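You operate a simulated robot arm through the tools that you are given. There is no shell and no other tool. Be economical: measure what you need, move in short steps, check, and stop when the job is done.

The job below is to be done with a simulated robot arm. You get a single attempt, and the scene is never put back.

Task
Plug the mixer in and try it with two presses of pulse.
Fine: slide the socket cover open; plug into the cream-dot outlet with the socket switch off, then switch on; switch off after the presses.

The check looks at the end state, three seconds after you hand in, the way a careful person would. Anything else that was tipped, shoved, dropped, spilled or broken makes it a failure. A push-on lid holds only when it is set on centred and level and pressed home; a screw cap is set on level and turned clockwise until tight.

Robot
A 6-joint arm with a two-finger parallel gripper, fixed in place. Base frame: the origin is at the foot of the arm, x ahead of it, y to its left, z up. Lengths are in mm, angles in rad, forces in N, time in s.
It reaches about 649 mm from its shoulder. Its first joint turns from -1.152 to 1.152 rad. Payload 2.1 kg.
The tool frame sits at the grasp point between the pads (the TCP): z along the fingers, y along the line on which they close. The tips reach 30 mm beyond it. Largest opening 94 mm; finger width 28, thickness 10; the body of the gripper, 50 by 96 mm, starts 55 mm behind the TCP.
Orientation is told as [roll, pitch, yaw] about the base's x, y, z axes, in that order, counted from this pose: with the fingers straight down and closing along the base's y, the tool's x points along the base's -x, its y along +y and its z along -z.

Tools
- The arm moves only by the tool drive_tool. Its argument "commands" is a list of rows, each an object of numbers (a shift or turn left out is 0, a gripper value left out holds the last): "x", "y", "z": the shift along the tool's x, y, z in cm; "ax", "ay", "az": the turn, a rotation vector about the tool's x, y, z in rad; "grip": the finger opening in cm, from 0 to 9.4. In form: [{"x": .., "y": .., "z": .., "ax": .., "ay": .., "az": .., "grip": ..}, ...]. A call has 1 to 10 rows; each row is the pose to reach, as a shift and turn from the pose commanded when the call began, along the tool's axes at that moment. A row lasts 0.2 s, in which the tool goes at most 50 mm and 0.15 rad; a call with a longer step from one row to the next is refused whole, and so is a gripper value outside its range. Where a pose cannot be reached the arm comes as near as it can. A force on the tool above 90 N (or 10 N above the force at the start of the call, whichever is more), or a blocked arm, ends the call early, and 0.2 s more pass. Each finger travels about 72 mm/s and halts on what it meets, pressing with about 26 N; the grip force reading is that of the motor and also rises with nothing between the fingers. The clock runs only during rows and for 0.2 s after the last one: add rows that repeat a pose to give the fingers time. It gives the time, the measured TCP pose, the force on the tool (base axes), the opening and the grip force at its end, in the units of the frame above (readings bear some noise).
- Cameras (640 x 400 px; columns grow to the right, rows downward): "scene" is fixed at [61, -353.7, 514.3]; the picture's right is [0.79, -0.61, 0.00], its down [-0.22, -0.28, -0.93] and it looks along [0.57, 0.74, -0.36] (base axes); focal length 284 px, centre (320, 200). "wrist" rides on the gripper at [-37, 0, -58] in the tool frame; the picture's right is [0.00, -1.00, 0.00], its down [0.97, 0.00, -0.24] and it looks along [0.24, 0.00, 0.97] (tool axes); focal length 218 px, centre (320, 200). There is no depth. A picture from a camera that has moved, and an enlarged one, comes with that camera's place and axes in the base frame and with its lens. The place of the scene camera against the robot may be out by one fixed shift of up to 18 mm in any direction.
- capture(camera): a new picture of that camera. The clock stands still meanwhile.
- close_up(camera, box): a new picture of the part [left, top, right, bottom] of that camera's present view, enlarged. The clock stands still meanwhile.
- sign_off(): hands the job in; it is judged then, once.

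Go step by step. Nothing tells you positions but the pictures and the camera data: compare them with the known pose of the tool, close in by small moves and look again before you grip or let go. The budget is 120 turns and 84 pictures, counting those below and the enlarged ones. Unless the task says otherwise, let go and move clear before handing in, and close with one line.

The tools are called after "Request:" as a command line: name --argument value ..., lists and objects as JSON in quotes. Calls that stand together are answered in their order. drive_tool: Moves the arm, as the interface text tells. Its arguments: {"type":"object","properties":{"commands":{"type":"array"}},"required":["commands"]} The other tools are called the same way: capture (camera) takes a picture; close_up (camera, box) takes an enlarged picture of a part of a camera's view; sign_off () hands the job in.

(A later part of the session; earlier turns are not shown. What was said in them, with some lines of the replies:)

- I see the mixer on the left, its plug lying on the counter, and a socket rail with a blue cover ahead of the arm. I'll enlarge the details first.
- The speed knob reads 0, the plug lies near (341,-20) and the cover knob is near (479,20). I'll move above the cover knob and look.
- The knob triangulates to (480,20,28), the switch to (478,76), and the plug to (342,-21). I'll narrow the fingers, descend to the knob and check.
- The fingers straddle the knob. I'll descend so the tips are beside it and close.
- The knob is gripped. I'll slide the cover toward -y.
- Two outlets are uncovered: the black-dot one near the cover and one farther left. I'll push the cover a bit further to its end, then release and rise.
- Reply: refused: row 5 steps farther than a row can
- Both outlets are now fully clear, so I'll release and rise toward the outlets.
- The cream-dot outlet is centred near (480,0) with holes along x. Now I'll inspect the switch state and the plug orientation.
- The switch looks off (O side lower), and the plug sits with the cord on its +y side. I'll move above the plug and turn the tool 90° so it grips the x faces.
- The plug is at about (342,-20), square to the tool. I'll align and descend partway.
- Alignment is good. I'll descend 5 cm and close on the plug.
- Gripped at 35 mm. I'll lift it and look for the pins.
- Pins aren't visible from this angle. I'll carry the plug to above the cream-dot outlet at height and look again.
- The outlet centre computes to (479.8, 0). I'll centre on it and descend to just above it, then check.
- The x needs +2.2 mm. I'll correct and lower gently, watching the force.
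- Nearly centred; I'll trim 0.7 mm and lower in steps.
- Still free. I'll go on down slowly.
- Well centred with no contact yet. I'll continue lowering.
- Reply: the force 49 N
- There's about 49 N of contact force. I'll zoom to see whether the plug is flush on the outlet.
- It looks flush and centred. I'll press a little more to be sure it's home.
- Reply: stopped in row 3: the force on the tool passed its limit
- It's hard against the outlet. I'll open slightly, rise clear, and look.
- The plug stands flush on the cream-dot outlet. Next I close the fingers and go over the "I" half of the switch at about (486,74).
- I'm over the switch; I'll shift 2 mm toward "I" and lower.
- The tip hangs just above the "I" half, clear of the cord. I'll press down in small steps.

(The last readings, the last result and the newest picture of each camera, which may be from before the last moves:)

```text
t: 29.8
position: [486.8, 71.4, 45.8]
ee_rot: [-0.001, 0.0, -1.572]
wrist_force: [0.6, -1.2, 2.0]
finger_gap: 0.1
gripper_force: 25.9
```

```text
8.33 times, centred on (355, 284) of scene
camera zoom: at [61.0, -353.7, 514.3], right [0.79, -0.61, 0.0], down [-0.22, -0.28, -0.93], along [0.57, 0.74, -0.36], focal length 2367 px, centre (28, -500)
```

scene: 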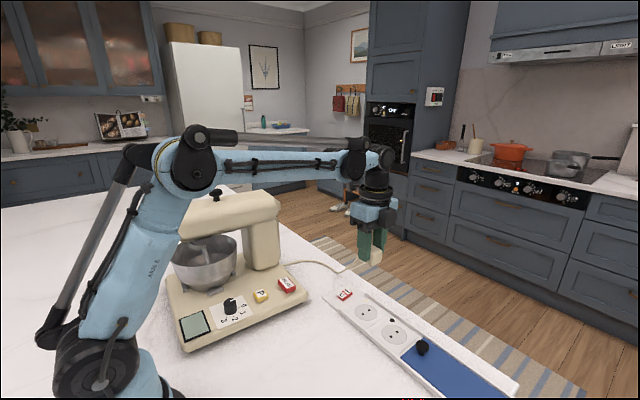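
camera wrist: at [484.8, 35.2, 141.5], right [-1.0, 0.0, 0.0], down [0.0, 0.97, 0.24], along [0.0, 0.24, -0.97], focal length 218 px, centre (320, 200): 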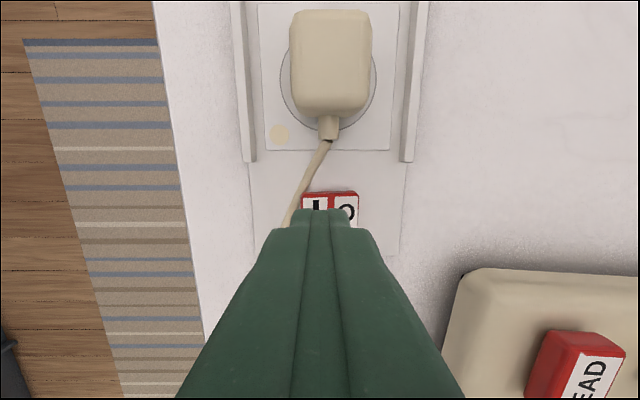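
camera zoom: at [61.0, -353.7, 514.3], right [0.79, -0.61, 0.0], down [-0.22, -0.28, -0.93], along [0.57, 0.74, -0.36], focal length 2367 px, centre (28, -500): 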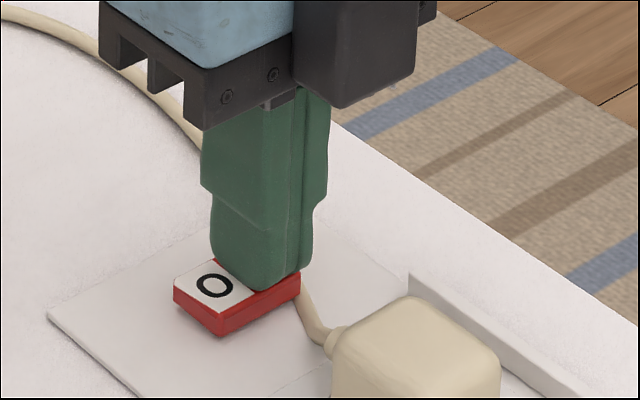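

The rocker is tipping over to "I". I'll press 2 mm more, then lift and look.

Request:
drive_tool --commands '[{"z": 0.15}, {"z": 0.25}, {"z": 0.25}]'

Request:
drive_tool --commands '[{"z": -1}, {"z": -4}, {"z": -8}, {"z": -12}, {"z": -12}]'

Request:
close_up --camera "scene" --box '[325, 270, 405, 334]'

Request:
capture --camera "scene"

```text
t: 30.6
position: [485.9, 71.9, 45.1]
ee_rot: [-0.001, -0.001, -1.572]
wrist_force: [-1.2, -5.6, 78.4]
finger_gap: 0.0
gripper_force: 26.1
```

```text
t: 31.8
position: [488.1, 72.1, 164.5]
ee_rot: [0.001, -0.001, -1.572]
wrist_force: [0.4, 0.3, 0.2]
finger_gap: 0.0
gripper_force: 26.4
```

```text
6.25 times, centred on (365, 302) of scene
camera zoom: at [61.0, -353.7, 514.3], right [0.79, -0.61, 0.0], down [-0.22, -0.28, -0.93], along [0.57, 0.74, -0.36], focal length 1776 px, centre (39, -438)
```

zoom: 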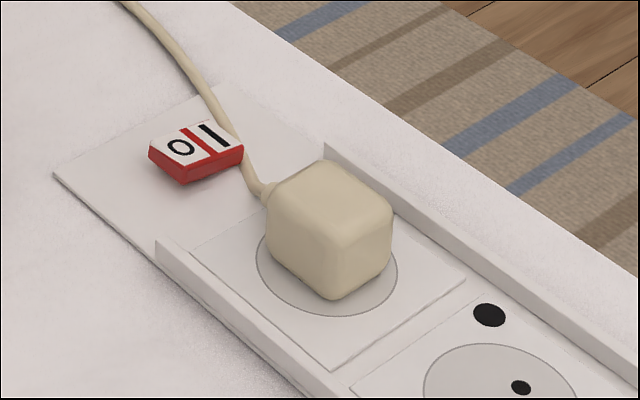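

```text
34 pictures are left
```

scene: 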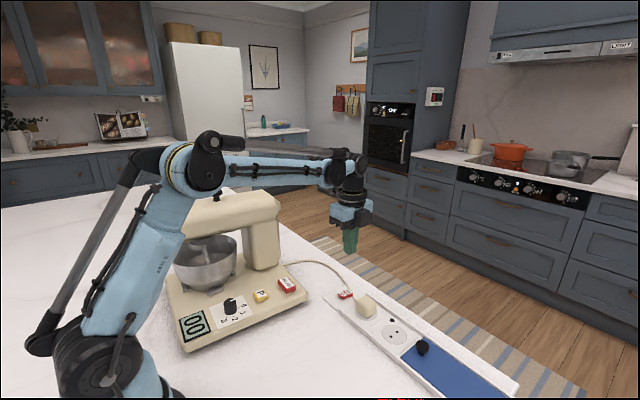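

The rocker is now on and the mixer display lit up "00", so the plug is live. Next I'll move toward the P button, estimated at (282,157,55), and look first.

Request:
drive_tool --commands '[{"y": -2, "z": -3}, {"y": -5, "z": -6.6}, {"y": -8.5, "x": 0.3, "z": -6.6}, {"y": -12, "x": 0.8, "z": -6.6}, {"y": -15.5, "x": 1.3, "z": -6.6}, {"y": -18.8, "x": 1.8, "z": -6.6}, {"y": -18.8, "x": 1.8, "z": -6.6}]'

Request:
capture --camera "wrist"

Request:
capture --camera "scene"

```text
t: 33.4
position: [297.5, 91.5, 227.1]
ee_rot: [0.0, -0.002, -1.573]
wrist_force: [0.6, -0.1, -0.4]
finger_gap: 0.1
gripper_force: 26.0
```

```text
33 pictures are left
camera wrist: at [297.9, 53.8, 286.3], right [-1.0, 0.0, 0.0], down [0.0, 0.97, 0.24], along [0.0, 0.24, -0.97], focal length 218 px, centre (320, 200)
```

wrist: 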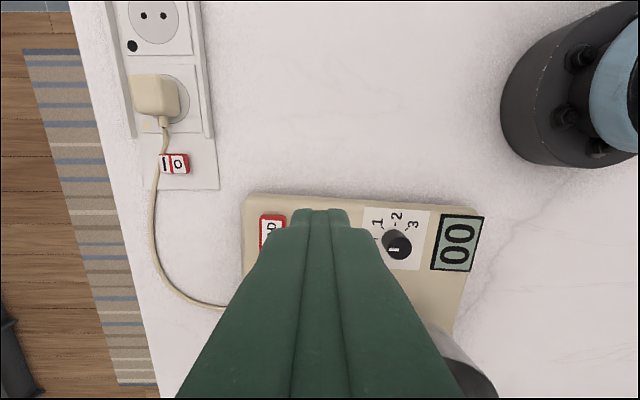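

```text
32 pictures are left
```

scene: 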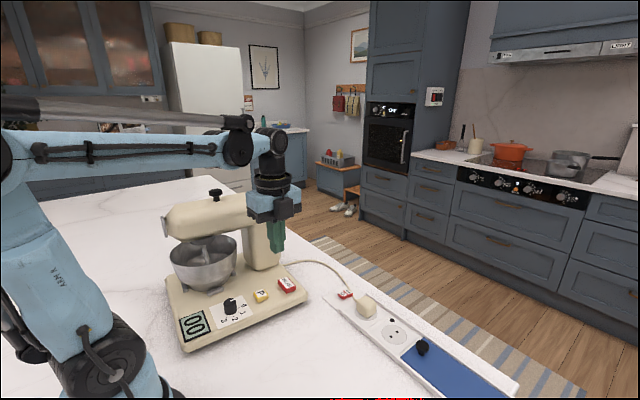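

The mixer head and column are well behind the button (y>230), so I can come down vertically. The scene view also puts P at about (282,155,55).

Request:
drive_tool --commands '[{"x": 3, "y": -0.8, "z": 0}, {"x": 6.35, "y": -1.55, "z": 1}, {"x": 6.35, "y": -1.55, "z": 4}, {"x": 6.35, "y": -1.55, "z": 8}, {"x": 6.35, "y": -1.55, "z": 11}, {"x": 6.35, "y": -1.55, "z": 11}]'

Request:
close_up --camera "scene" --box '[200, 220, 320, 320]'

Request:
capture --camera "wrist"

```text
t: 34.5
position: [283.7, 155.6, 151.8]
ee_rot: [-0.009, 0.022, -1.565]
wrist_force: [-13.1, -27.9, 40.5]
finger_gap: 0.2
gripper_force: 25.9
stopped in row 5: the force on the tool passed its limit (the readings are from after the stop); the commanded pose is now the measured one
```

```text
4.00 times, centred on (260, 270) of scene
camera zoom: at [60.9, -353.9, 514.2], right [0.79, -0.61, 0.0], down [-0.22, -0.28, -0.93], along [0.57, 0.74, -0.36], focal length 1136 px, centre (560, -80)
```

zoom: 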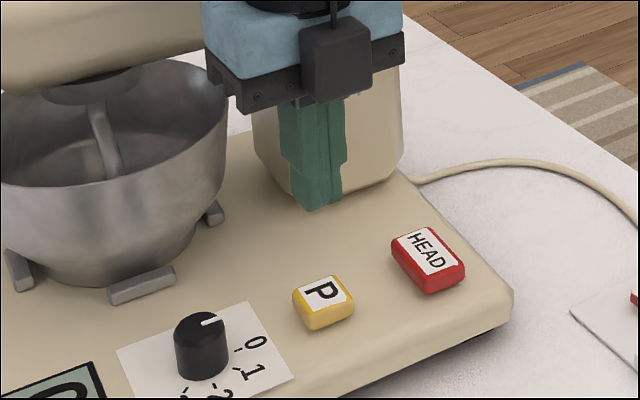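

```text
30 pictures are left
camera wrist: at [284.0, 116.8, 210.2], right [-1.0, -0.01, 0.01], down [0.0, 0.97, 0.26], along [-0.01, 0.26, -0.97], focal length 218 px, centre (320, 200)
```

wrist: 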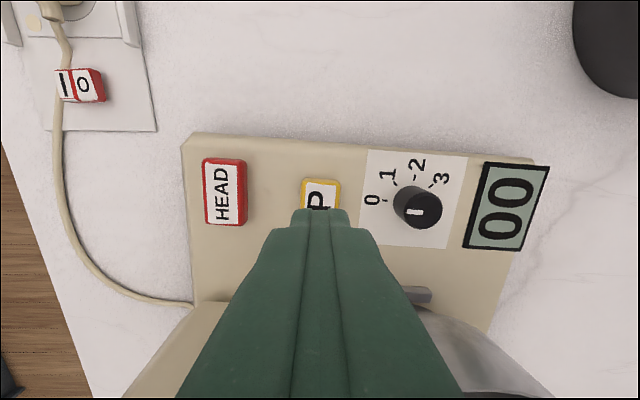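

The gripper body touched the mixer head on the way down. I'll back off up and away at once, then check the mixer.

Request:
drive_tool --commands '[{"x": -0.5, "z": -1}, {"x": -1.5, "z": -3}, {"x": -3.5, "z": -6}, {"x": -6, "z": -7}, {"x": -9, "z": -7}, {"x": -9, "z": -7}]'

Request:
capture --camera "scene"

Request:
close_up --camera "scene" --box '[150, 180, 350, 360]'

```text
t: 35.9
position: [284.6, 65.4, 221.5]
ee_rot: [-0.007, 0.019, -1.563]
wrist_force: [0.6, -0.2, 0.0]
finger_gap: 0.0
gripper_force: 25.9
```

```text
29 pictures are left
```

scene: 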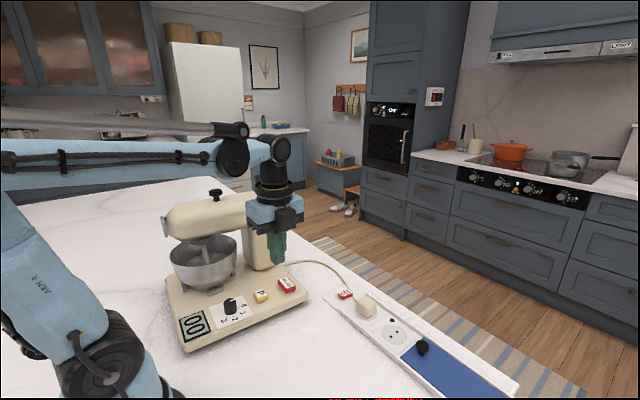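

```text
2.22 times, centred on (250, 270) of scene
camera zoom: at [61.0, -353.7, 514.3], right [0.79, -0.61, 0.0], down [-0.22, -0.28, -0.93], along [0.57, 0.74, -0.36], focal length 631 px, centre (476, 44)
```

zoom: 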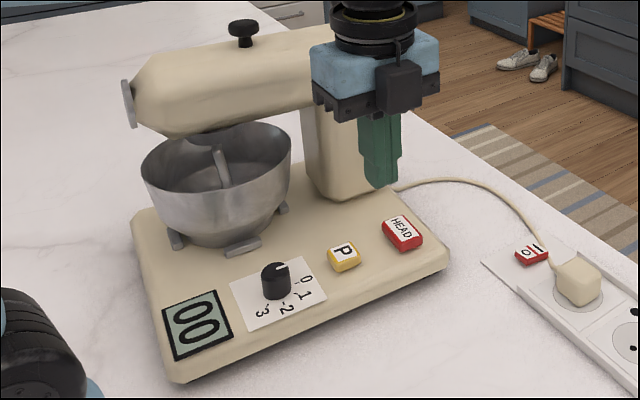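

The mixer and its display are unchanged. I'll tilt the gripper so its body leans away from the head (fingers pointing toward +y), then retry.

Request:
drive_tool --commands '[{"ay": 0.15}, {"ay": 0.3}, {"ay": 0.45}, {"ay": 0.45}]'

Request:
capture --camera "wrist"

```text
t: 36.9
position: [283.5, 64.3, 220.1]
ee_rot: [-0.009, 0.468, -1.567]
wrist_force: [0.0, -0.3, 1.0]
finger_gap: 0.1
gripper_force: 25.3
```

```text
27 pictures are left
camera wrist: at [285.1, 4.3, 255.7], right [-1.0, -0.01, 0.01], down [0.0, 0.76, 0.65], along [-0.01, 0.65, -0.76], focal length 218 px, centre (320, 200)
```

wrist: 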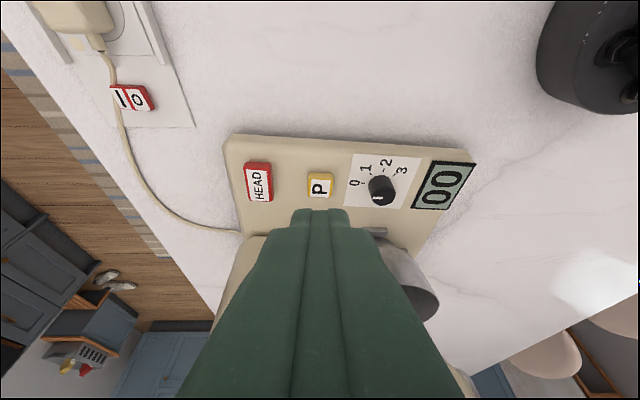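

P shows at about (283,156). The straight path nearly along the fingers brings the tip to ~25 mm above it.

Request:
drive_tool --commands '[{"x": 0.7, "y": -0.05, "z": 3.4}, {"x": 1.4, "y": -0.1, "z": 6.9}, {"x": 2.2, "y": -0.12, "z": 10.4}, {"x": 2.96, "y": -0.12, "z": 13.8}, {"x": 2.96, "y": -0.12, "z": 13.8}]'

Request:
close_up --camera "scene" --box '[200, 220, 320, 320]'

Request:
capture --camera "wrist"

```text
t: 38.1
position: [282.4, 151.9, 111.2]
ee_rot: [-0.009, 0.469, -1.569]
wrist_force: [1.1, 0.5, 0.3]
finger_gap: 0.0
gripper_force: 25.9
```

```text
4.00 times, centred on (260, 270) of scene
camera zoom: at [61.0, -353.7, 514.3], right [0.79, -0.61, 0.0], down [-0.22, -0.28, -0.93], along [0.57, 0.74, -0.36], focal length 1136 px, centre (560, -80)
```

zoom: 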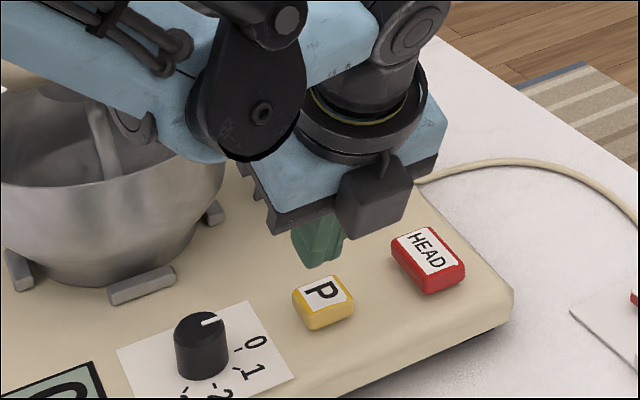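

```text
25 pictures are left
camera wrist: at [283.1, 92.9, 145.6], right [-1.0, -0.01, 0.01], down [0.0, 0.76, 0.65], along [-0.01, 0.65, -0.76], focal length 218 px, centre (320, 200)
```

wrist: 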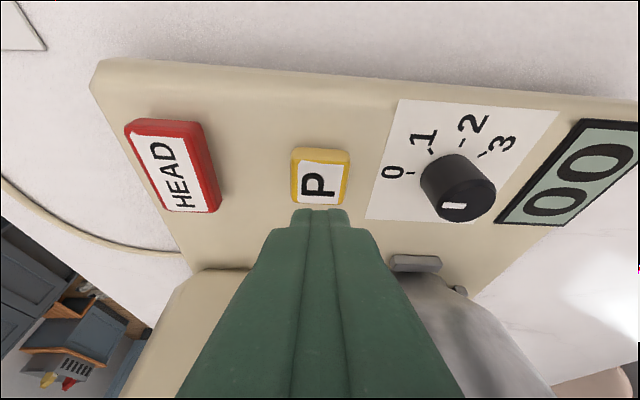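

P lies right under the tip line. I'll lower vertically in steps until just touching.

Request:
drive_tool --commands '[{"x": -0.2, "z": 0.8}, {"x": -0.49, "z": 1.43}, {"x": -0.49, "z": 1.43}]'

Request:
close_up --camera "scene" --box '[230, 265, 310, 325]'

```text
t: 38.9
position: [281.2, 155.7, 95.8]
ee_rot: [-0.009, 0.468, -1.567]
wrist_force: [-0.4, 0.4, -0.6]
finger_gap: 0.2
gripper_force: 25.6
```

```text
6.67 times, centred on (270, 295) of scene
camera zoom: at [61.0, -353.7, 514.3], right [0.79, -0.61, 0.0], down [-0.22, -0.28, -0.93], along [0.57, 0.74, -0.36], focal length 1894 px, centre (653, -433)
```

zoom: 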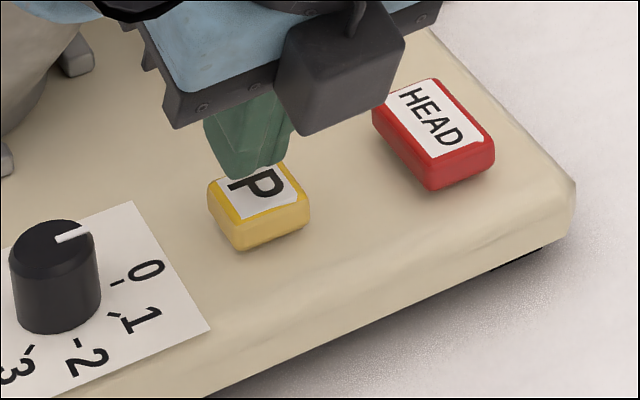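

Request:
drive_tool --commands '[{"x": -0.13, "z": 0.27}, {"x": -0.22, "z": 0.45}, {"x": -0.22, "z": 0.45}]'

Request:
close_up --camera "scene" --box '[170, 265, 290, 355]'

```text
t: 39.7
position: [281.8, 153.9, 89.5]
ee_rot: [-0.007, 0.467, -1.567]
wrist_force: [0.3, 0.5, -0.1]
finger_gap: 0.1
gripper_force: 26.0
```

```text
4.44 times, centred on (230, 310) of scene
camera zoom: at [61.0, -353.7, 514.3], right [0.79, -0.61, 0.0], down [-0.22, -0.28, -0.93], along [0.57, 0.74, -0.36], focal length 1263 px, centre (720, -289)
```

zoom: 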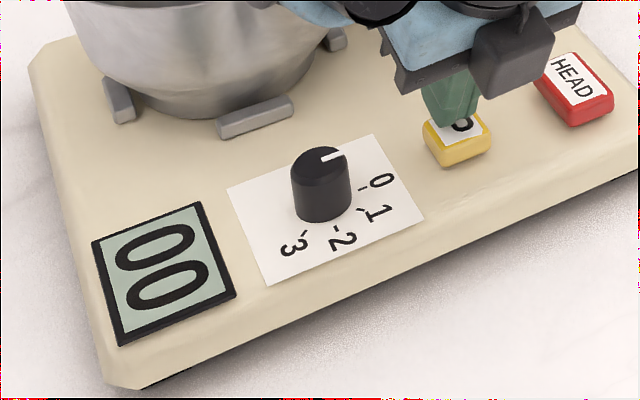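

The display still reads 00 and there's no contact yet. I'll lower 3 mm more.

Request:
drive_tool --commands '[{"x": -0.09, "z": 0.18}, {"x": -0.135, "z": 0.27}]'

Request:
drive_tool --commands '[{"x": -0.05, "z": 0.09}, {"x": -0.09, "z": 0.18}]'

Request:
close_up --camera "scene" --box '[170, 265, 290, 355]'

```text
t: 40.3
position: [282.0, 154.3, 87.3]
ee_rot: [-0.007, 0.467, -1.567]
wrist_force: [0.5, 1.1, 1.4]
finger_gap: 0.1
gripper_force: 26.2
```

```text
t: 40.9
position: [282.0, 155.7, 85.0]
ee_rot: [-0.009, 0.468, -1.568]
wrist_force: [-0.4, -1.6, 2.2]
finger_gap: 0.1
gripper_force: 26.1
```

```text
4.44 times, centred on (230, 310) of scene
camera zoom: at [61.0, -353.7, 514.3], right [0.79, -0.61, 0.0], down [-0.22, -0.28, -0.93], along [0.57, 0.74, -0.36], focal length 1263 px, centre (720, -289)
```

zoom: 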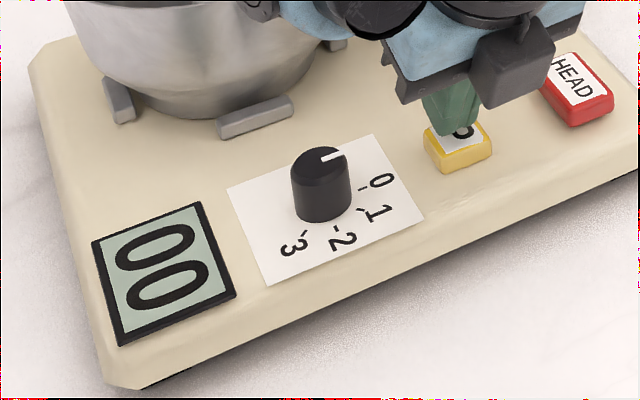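

Light contact (about 2 N) has begun. I'll press 2 mm more.

Request:
drive_tool --commands '[{"x": -0.05, "z": 0.09}, {"x": -0.09, "z": 0.18}]'

Request:
close_up --camera "scene" --box '[170, 265, 290, 355]'

```text
t: 41.5
position: [282.0, 155.1, 83.4]
ee_rot: [-0.006, 0.467, -1.569]
wrist_force: [0.5, -1.4, 2.6]
finger_gap: 0.1
gripper_force: 25.9
```

```text
4.44 times, centred on (230, 310) of scene
camera zoom: at [61.0, -353.7, 514.3], right [0.79, -0.61, 0.0], down [-0.22, -0.28, -0.93], along [0.57, 0.74, -0.36], focal length 1263 px, centre (720, -289)
```

zoom: 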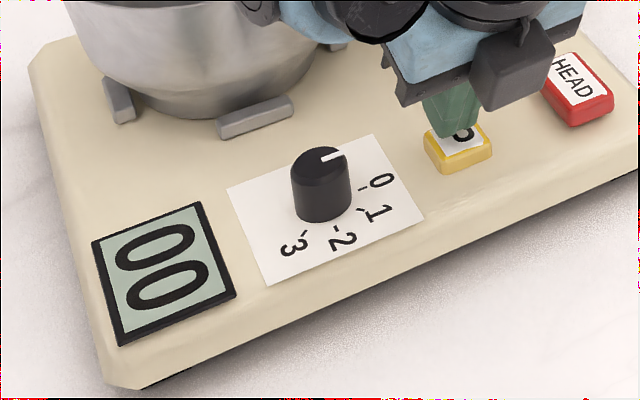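

Request:
drive_tool --commands '[{"x": -0.05, "z": 0.09}, {"x": -0.07, "z": 0.14}]'

Request:
close_up --camera "scene" --box '[170, 265, 290, 355]'

```text
t: 42.1
position: [281.6, 155.1, 82.7]
ee_rot: [-0.008, 0.468, -1.57]
wrist_force: [-1.0, -4.7, 9.8]
finger_gap: 0.2
gripper_force: 26.2
```

```text
4.44 times, centred on (230, 310) of scene
camera zoom: at [61.0, -353.7, 514.3], right [0.79, -0.61, 0.0], down [-0.22, -0.28, -0.93], along [0.57, 0.74, -0.36], focal length 1263 px, centre (720, -289)
```

zoom: 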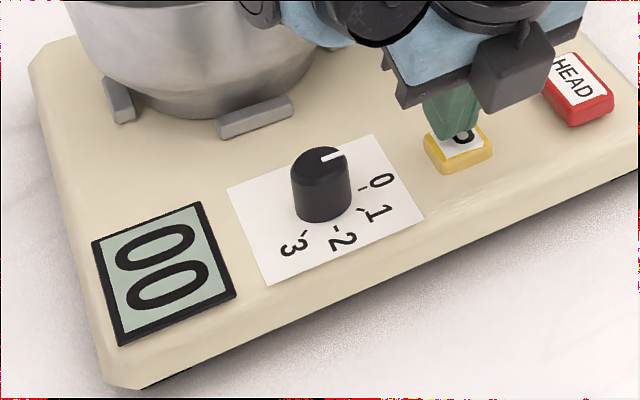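

The button bottoms out (10 N). I'll release 8 mm and check the display.

Request:
drive_tool --commands '[{"x": 0.2, "z": -0.4}, {"x": 0.36, "z": -0.72}, {"x": 0.36, "z": -0.72}]'

Request:
close_up --camera "scene" --box '[170, 265, 290, 355]'

```text
t: 42.9
position: [281.8, 155.3, 90.7]
ee_rot: [-0.008, 0.469, -1.567]
wrist_force: [-0.1, 0.2, 0.9]
finger_gap: 0.2
gripper_force: 25.5
```

```text
4.44 times, centred on (230, 310) of scene
camera zoom: at [61.0, -353.7, 514.3], right [0.79, -0.61, 0.0], down [-0.22, -0.28, -0.93], along [0.57, 0.74, -0.36], focal length 1263 px, centre (720, -289)
```

zoom: 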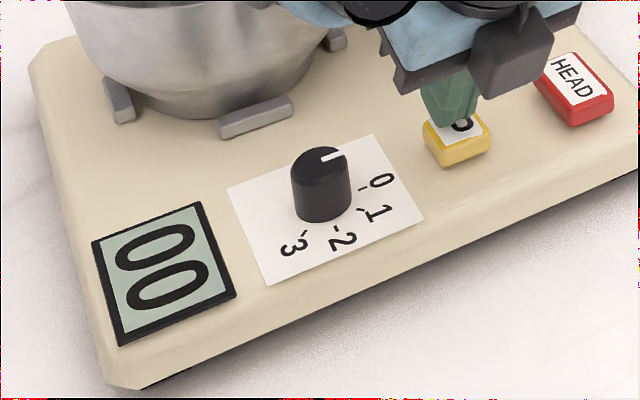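

The button sprang back. Before the second press I'll record the beater, so that I can tell whether the mixer runs while pressed.

Request:
close_up --camera "scene" --box '[160, 180, 280, 300]'

Request:
drive_tool --commands '[{"x": -0.2, "z": 0.4}, {"x": -0.36, "z": 0.72}, {"x": -0.38, "z": 0.77}]'

Request:
close_up --camera "scene" --box '[160, 190, 300, 350]'

```text
3.33 times, centred on (220, 240) of scene
camera zoom: at [61.0, -353.7, 514.3], right [0.79, -0.61, 0.0], down [-0.22, -0.28, -0.93], along [0.57, 0.74, -0.36], focal length 947 px, centre (653, 67)
```

zoom: 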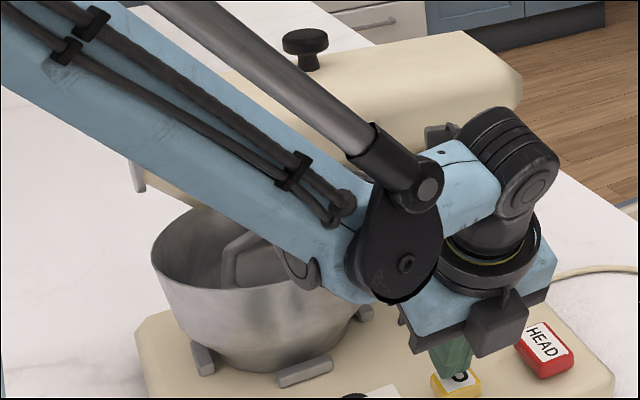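

```text
t: 43.7
position: [282.4, 155.7, 82.0]
ee_rot: [-0.006, 0.467, -1.568]
wrist_force: [0.4, -4.5, 11.1]
finger_gap: 0.0
gripper_force: 26.0
```

```text
2.50 times, centred on (230, 270) of scene
camera zoom: at [61.0, -353.7, 514.3], right [0.79, -0.61, 0.0], down [-0.22, -0.28, -0.93], along [0.57, 0.74, -0.36], focal length 710 px, centre (545, 25)
```

zoom: 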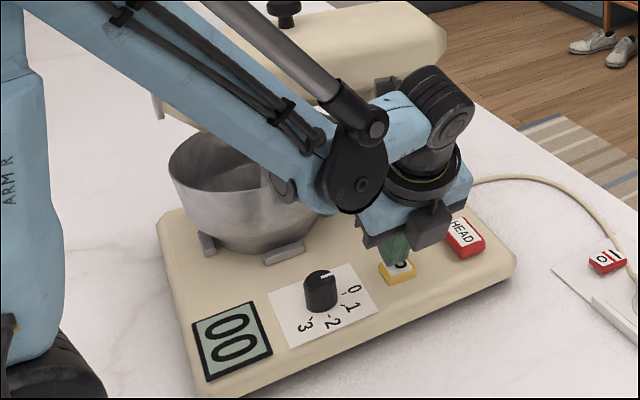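

The beater's position differs from before the press, and differed after the first press from the start too, so pulse runs the motor. I'll release the second press and back out.

Request:
drive_tool --commands '[{"x": 0.3, "z": -0.6}, {"x": 0.9, "z": -1.8}, {"x": 0.7, "z": -4.5}, {"x": 0, "z": -8}, {"x": -0.7, "z": -11.5}, {"x": -1.5, "z": -15}, {"x": -1.5, "z": -15}]'

Request:
close_up --camera "scene" --box '[150, 180, 350, 360]'

```text
t: 45.3
position: [280.7, 74.8, 206.6]
ee_rot: [-0.009, 0.468, -1.567]
wrist_force: [-0.1, -1.0, 0.5]
finger_gap: 0.0
gripper_force: 25.8
```

```text
2.22 times, centred on (250, 270) of scene
camera zoom: at [61.0, -353.7, 514.3], right [0.79, -0.61, 0.0], down [-0.22, -0.28, -0.93], along [0.57, 0.74, -0.36], focal length 631 px, centre (476, 44)
```

zoom: 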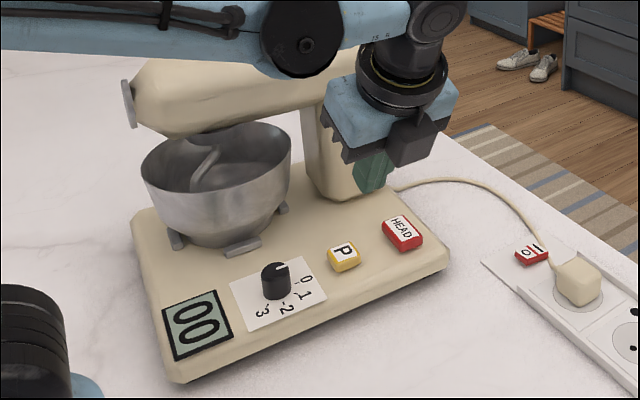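

The beater clearly stopped at a new angle, so both pulses ran; the mixer is in place. Now I'll straighten the tool and go to the "O" half of the switch near (468,73).

Request:
drive_tool --commands '[{"ay": -0.15}, {"ay": -0.3}, {"ay": -0.45}, {"ay": -0.468}]'

Request:
drive_tool --commands '[{"y": 4}, {"y": 8}, {"y": 12}, {"y": 16}, {"y": 18.7, "z": 2}, {"y": 18.7, "z": 6}, {"y": 18.7, "z": 10}, {"y": 18.7, "z": 11.5}, {"y": 18.7, "z": 11.5}]'

Request:
capture --camera "wrist"

Request:
close_up --camera "scene" --box '[315, 250, 395, 314]'

```text
t: 46.3
position: [283.0, 74.7, 207.5]
ee_rot: [-0.007, -0.002, -1.563]
wrist_force: [-0.4, -0.3, 0.4]
finger_gap: 0.0
gripper_force: 26.0
```

```text
t: 48.3
position: [469.2, 74.8, 90.1]
ee_rot: [-0.006, -0.001, -1.566]
wrist_force: [0.2, -0.4, 0.5]
finger_gap: 0.0
gripper_force: 26.6
```

```text
15 pictures are left
camera wrist: at [469.6, 37.2, 149.2], right [-1.0, -0.01, 0.01], down [0.0, 0.97, 0.24], along [-0.01, 0.24, -0.97], focal length 218 px, centre (320, 200)
```

wrist: 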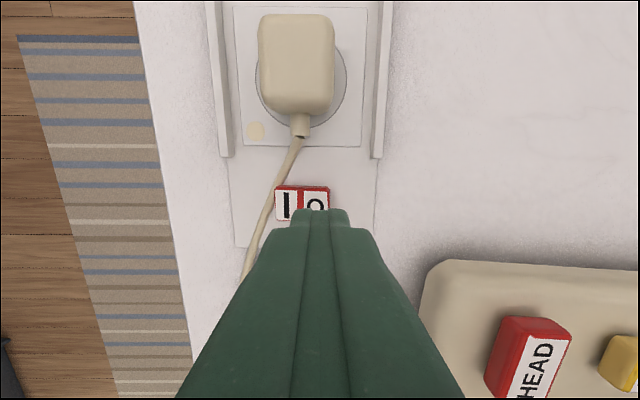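

```text
6.25 times, centred on (355, 282) of scene
camera zoom: at [61.0, -353.7, 514.3], right [0.79, -0.61, 0.0], down [-0.22, -0.28, -0.93], along [0.57, 0.74, -0.36], focal length 1776 px, centre (101, -312)
```

zoom: 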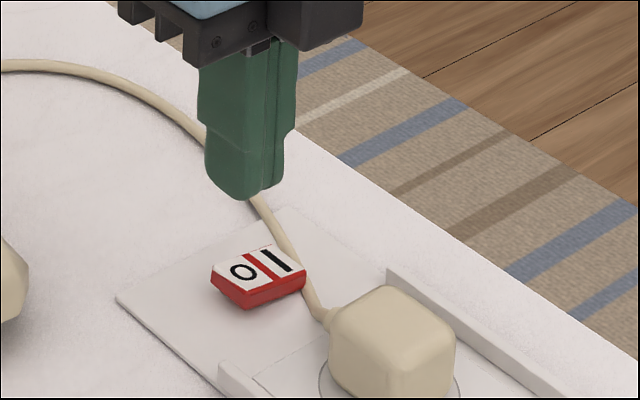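

The tip is above the "O" half. I'll lower and press as before.

Request:
drive_tool --commands '[{"z": 1.5}, {"z": 3}, {"z": 3.9}, {"z": 4.2}, {"z": 4.4}, {"z": 4.4}]'

Request:
close_up --camera "scene" --box '[325, 260, 385, 308]'

```text
t: 49.7
position: [468.0, 76.1, 47.4]
ee_rot: [-0.011, 0.001, -1.563]
wrist_force: [-2.1, -0.7, 2.1]
finger_gap: 0.2
gripper_force: 25.9
```

```text
8.33 times, centred on (355, 284) of scene
camera zoom: at [61.0, -353.7, 514.3], right [0.79, -0.61, 0.0], down [-0.22, -0.28, -0.93], along [0.57, 0.74, -0.36], focal length 2367 px, centre (28, -500)
```

zoom: 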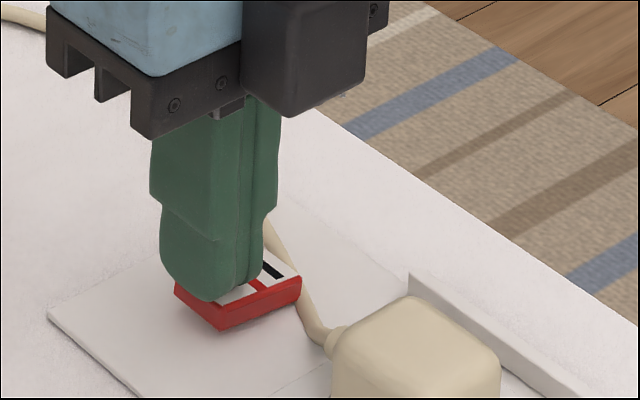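

Request:
drive_tool --commands '[{"z": 0.15}, {"z": 0.3}, {"z": 0.3}]'

Request:
close_up --camera "scene" --box '[325, 260, 385, 308]'

```text
t: 50.5
position: [469.1, 74.9, 44.9]
ee_rot: [-0.008, 0.0, -1.563]
wrist_force: [-3.0, 1.1, 12.3]
finger_gap: 0.0
gripper_force: 25.8
```

```text
8.33 times, centred on (355, 284) of scene
camera zoom: at [61.0, -353.7, 514.3], right [0.79, -0.61, 0.0], down [-0.22, -0.28, -0.93], along [0.57, 0.74, -0.36], focal length 2367 px, centre (28, -500)
```

zoom: 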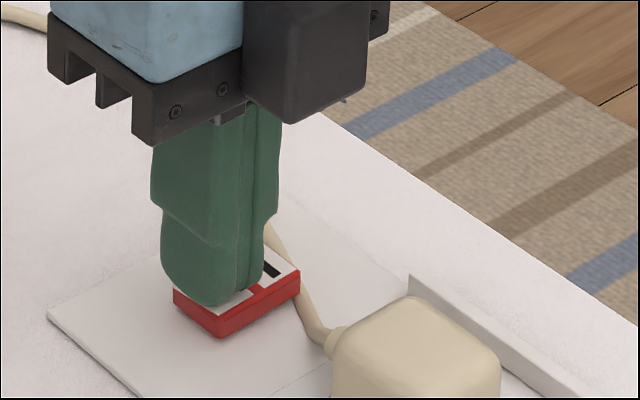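

The rocker has tipped. A small extra press, then I lift and check the display.

Request:
drive_tool --commands '[{"z": 0.1}, {"z": 0.1}]'

Request:
drive_tool --commands '[{"z": -1}, {"z": -4}, {"z": -8}, {"z": -12}, {"z": -14, "x": -2}, {"z": -14, "x": -2}]'

Request:
capture --camera "scene"

Request:
close_up --camera "scene" --box '[325, 270, 405, 334]'

Request:
close_up --camera "scene" --box '[150, 180, 350, 360]'

```text
t: 51.1
position: [468.6, 76.7, 44.8]
ee_rot: [-0.009, 0.0, -1.565]
wrist_force: [-18.7, 0.7, 51.0]
finger_gap: 0.1
gripper_force: 25.6
```

```text
t: 52.5
position: [472.3, 55.9, 182.8]
ee_rot: [-0.008, 0.0, -1.563]
wrist_force: [0.3, 0.0, -0.6]
finger_gap: 0.0
gripper_force: 26.0
```

```text
11 pictures are left
```

scene: 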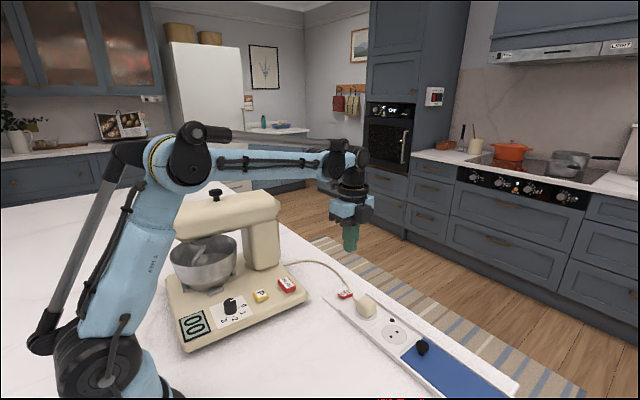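

```text
6.25 times, centred on (365, 302) of scene
camera zoom: at [61.0, -353.7, 514.3], right [0.79, -0.61, 0.0], down [-0.22, -0.28, -0.93], along [0.57, 0.74, -0.36], focal length 1776 px, centre (39, -438)
```

zoom: 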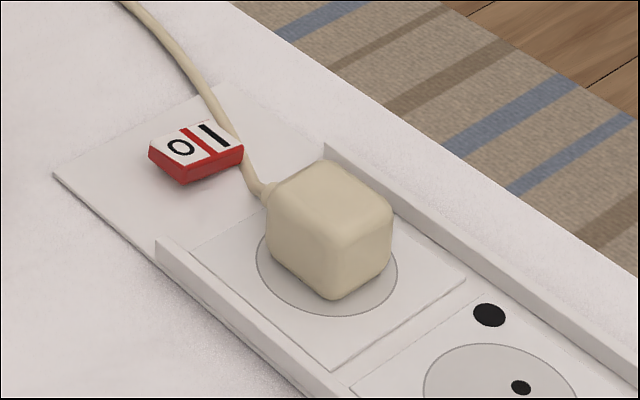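

```text
2.22 times, centred on (250, 270) of scene
camera zoom: at [61.0, -353.7, 514.3], right [0.79, -0.61, 0.0], down [-0.22, -0.28, -0.93], along [0.57, 0.74, -0.36], focal length 631 px, centre (476, 44)
```

zoom: 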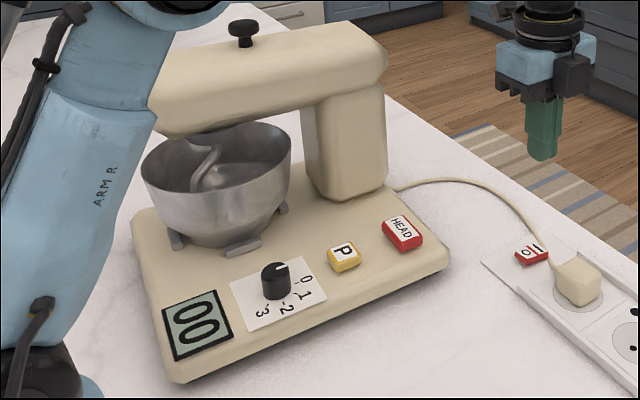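

The rocker sprang back to "I", since my press was too close to the pivot, and the display is still on. I'll press again 7 mm further out on the "O" end.

Request:
drive_tool --commands '[{"x": 2, "y": -0.7}, {"x": 2, "y": -0.7, "z": 4}, {"x": 2, "y": -0.7, "z": 8}, {"x": 2, "y": -0.7, "z": 11.5}, {"x": 2, "y": -0.7, "z": 13}, {"x": 2, "y": -0.7, "z": 13.4}, {"x": 2, "y": -0.7, "z": 13.7}, {"x": 2, "y": -0.7, "z": 13.9}]'

Request:
close_up --camera "scene" --box '[325, 260, 385, 308]'

```text
t: 54.3
position: [462.4, 74.9, 45.4]
ee_rot: [-0.006, 0.0, -1.564]
wrist_force: [-0.4, 0.2, 0.4]
finger_gap: 0.2
gripper_force: 25.9
```

```text
8.33 times, centred on (355, 284) of scene
camera zoom: at [61.0, -353.7, 514.3], right [0.79, -0.61, 0.0], down [-0.22, -0.28, -0.93], along [0.57, 0.74, -0.36], focal length 2367 px, centre (28, -500)
```

zoom: 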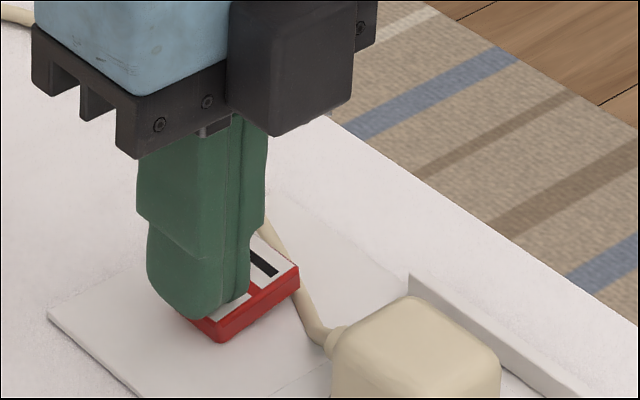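

The rocker now seems tipped toward "O" with no reaction force. One more 2 mm push and lift.

Request:
drive_tool --commands '[{"z": 0.12}, {"z": 0.22}, {"z": 0.22}]'

Request:
drive_tool --commands '[{"z": -1}, {"z": -4}, {"z": -8}, {"z": -12}, {"z": -14, "x": -2}, {"z": -14, "x": -2}]'

Request:
close_up --camera "scene" --box '[170, 250, 410, 400]'

Request:
close_up --camera "scene" --box '[325, 270, 405, 334]'

```text
t: 55.1
position: [462.5, 74.2, 44.2]
ee_rot: [-0.006, -0.001, -1.564]
wrist_force: [-1.1, -2.5, 29.9]
finger_gap: 0.0
gripper_force: 26.1
```

```text
t: 56.5
position: [461.3, 53.4, 184.5]
ee_rot: [-0.007, 0.001, -1.565]
wrist_force: [0.1, -0.8, -0.4]
finger_gap: 0.0
gripper_force: 25.9
```

```text
2.67 times, centred on (290, 325) of scene
camera zoom: at [61.0, -353.7, 514.3], right [0.79, -0.61, 0.0], down [-0.22, -0.28, -0.93], along [0.57, 0.74, -0.36], focal length 758 px, centre (400, -133)
```

zoom: 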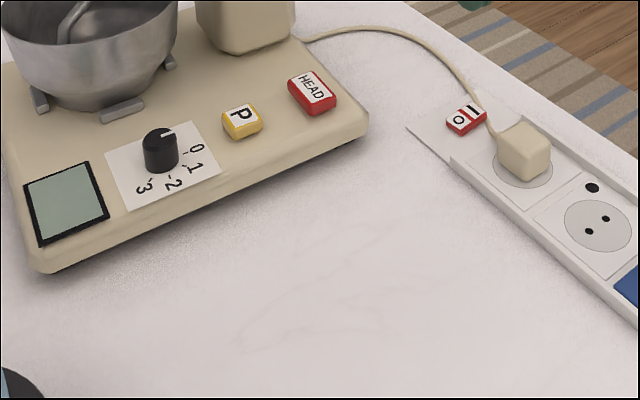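

```text
6.25 times, centred on (365, 302) of scene
camera zoom: at [61.0, -353.7, 514.3], right [0.79, -0.61, 0.0], down [-0.22, -0.28, -0.93], along [0.57, 0.74, -0.36], focal length 1776 px, centre (39, -438)
```

zoom: 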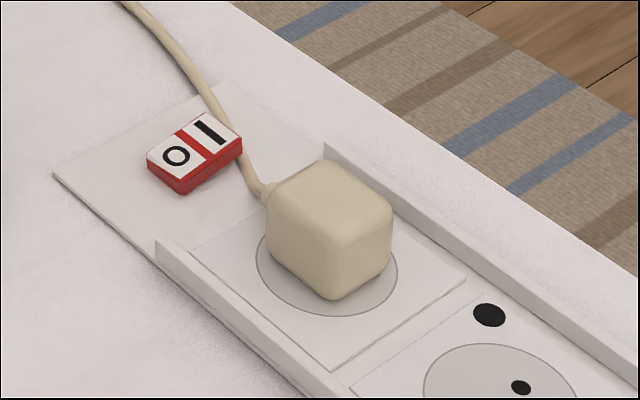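

The display is dark, the switch is at "O", the plug is seated in the cream-dot outlet, the cover is open and the arm is clear. I'm handing in.

Request:
sign_off

```text
The job is handed in.
```

I slid the socket cover open, plugged the mixer into the cream-dot outlet with the socket switch off, switched on, pressed pulse twice and switched off again. The gripper bumped the mixer head once on the way to the pulse button; the pictures afterwards showed the mixer hadn't moved.
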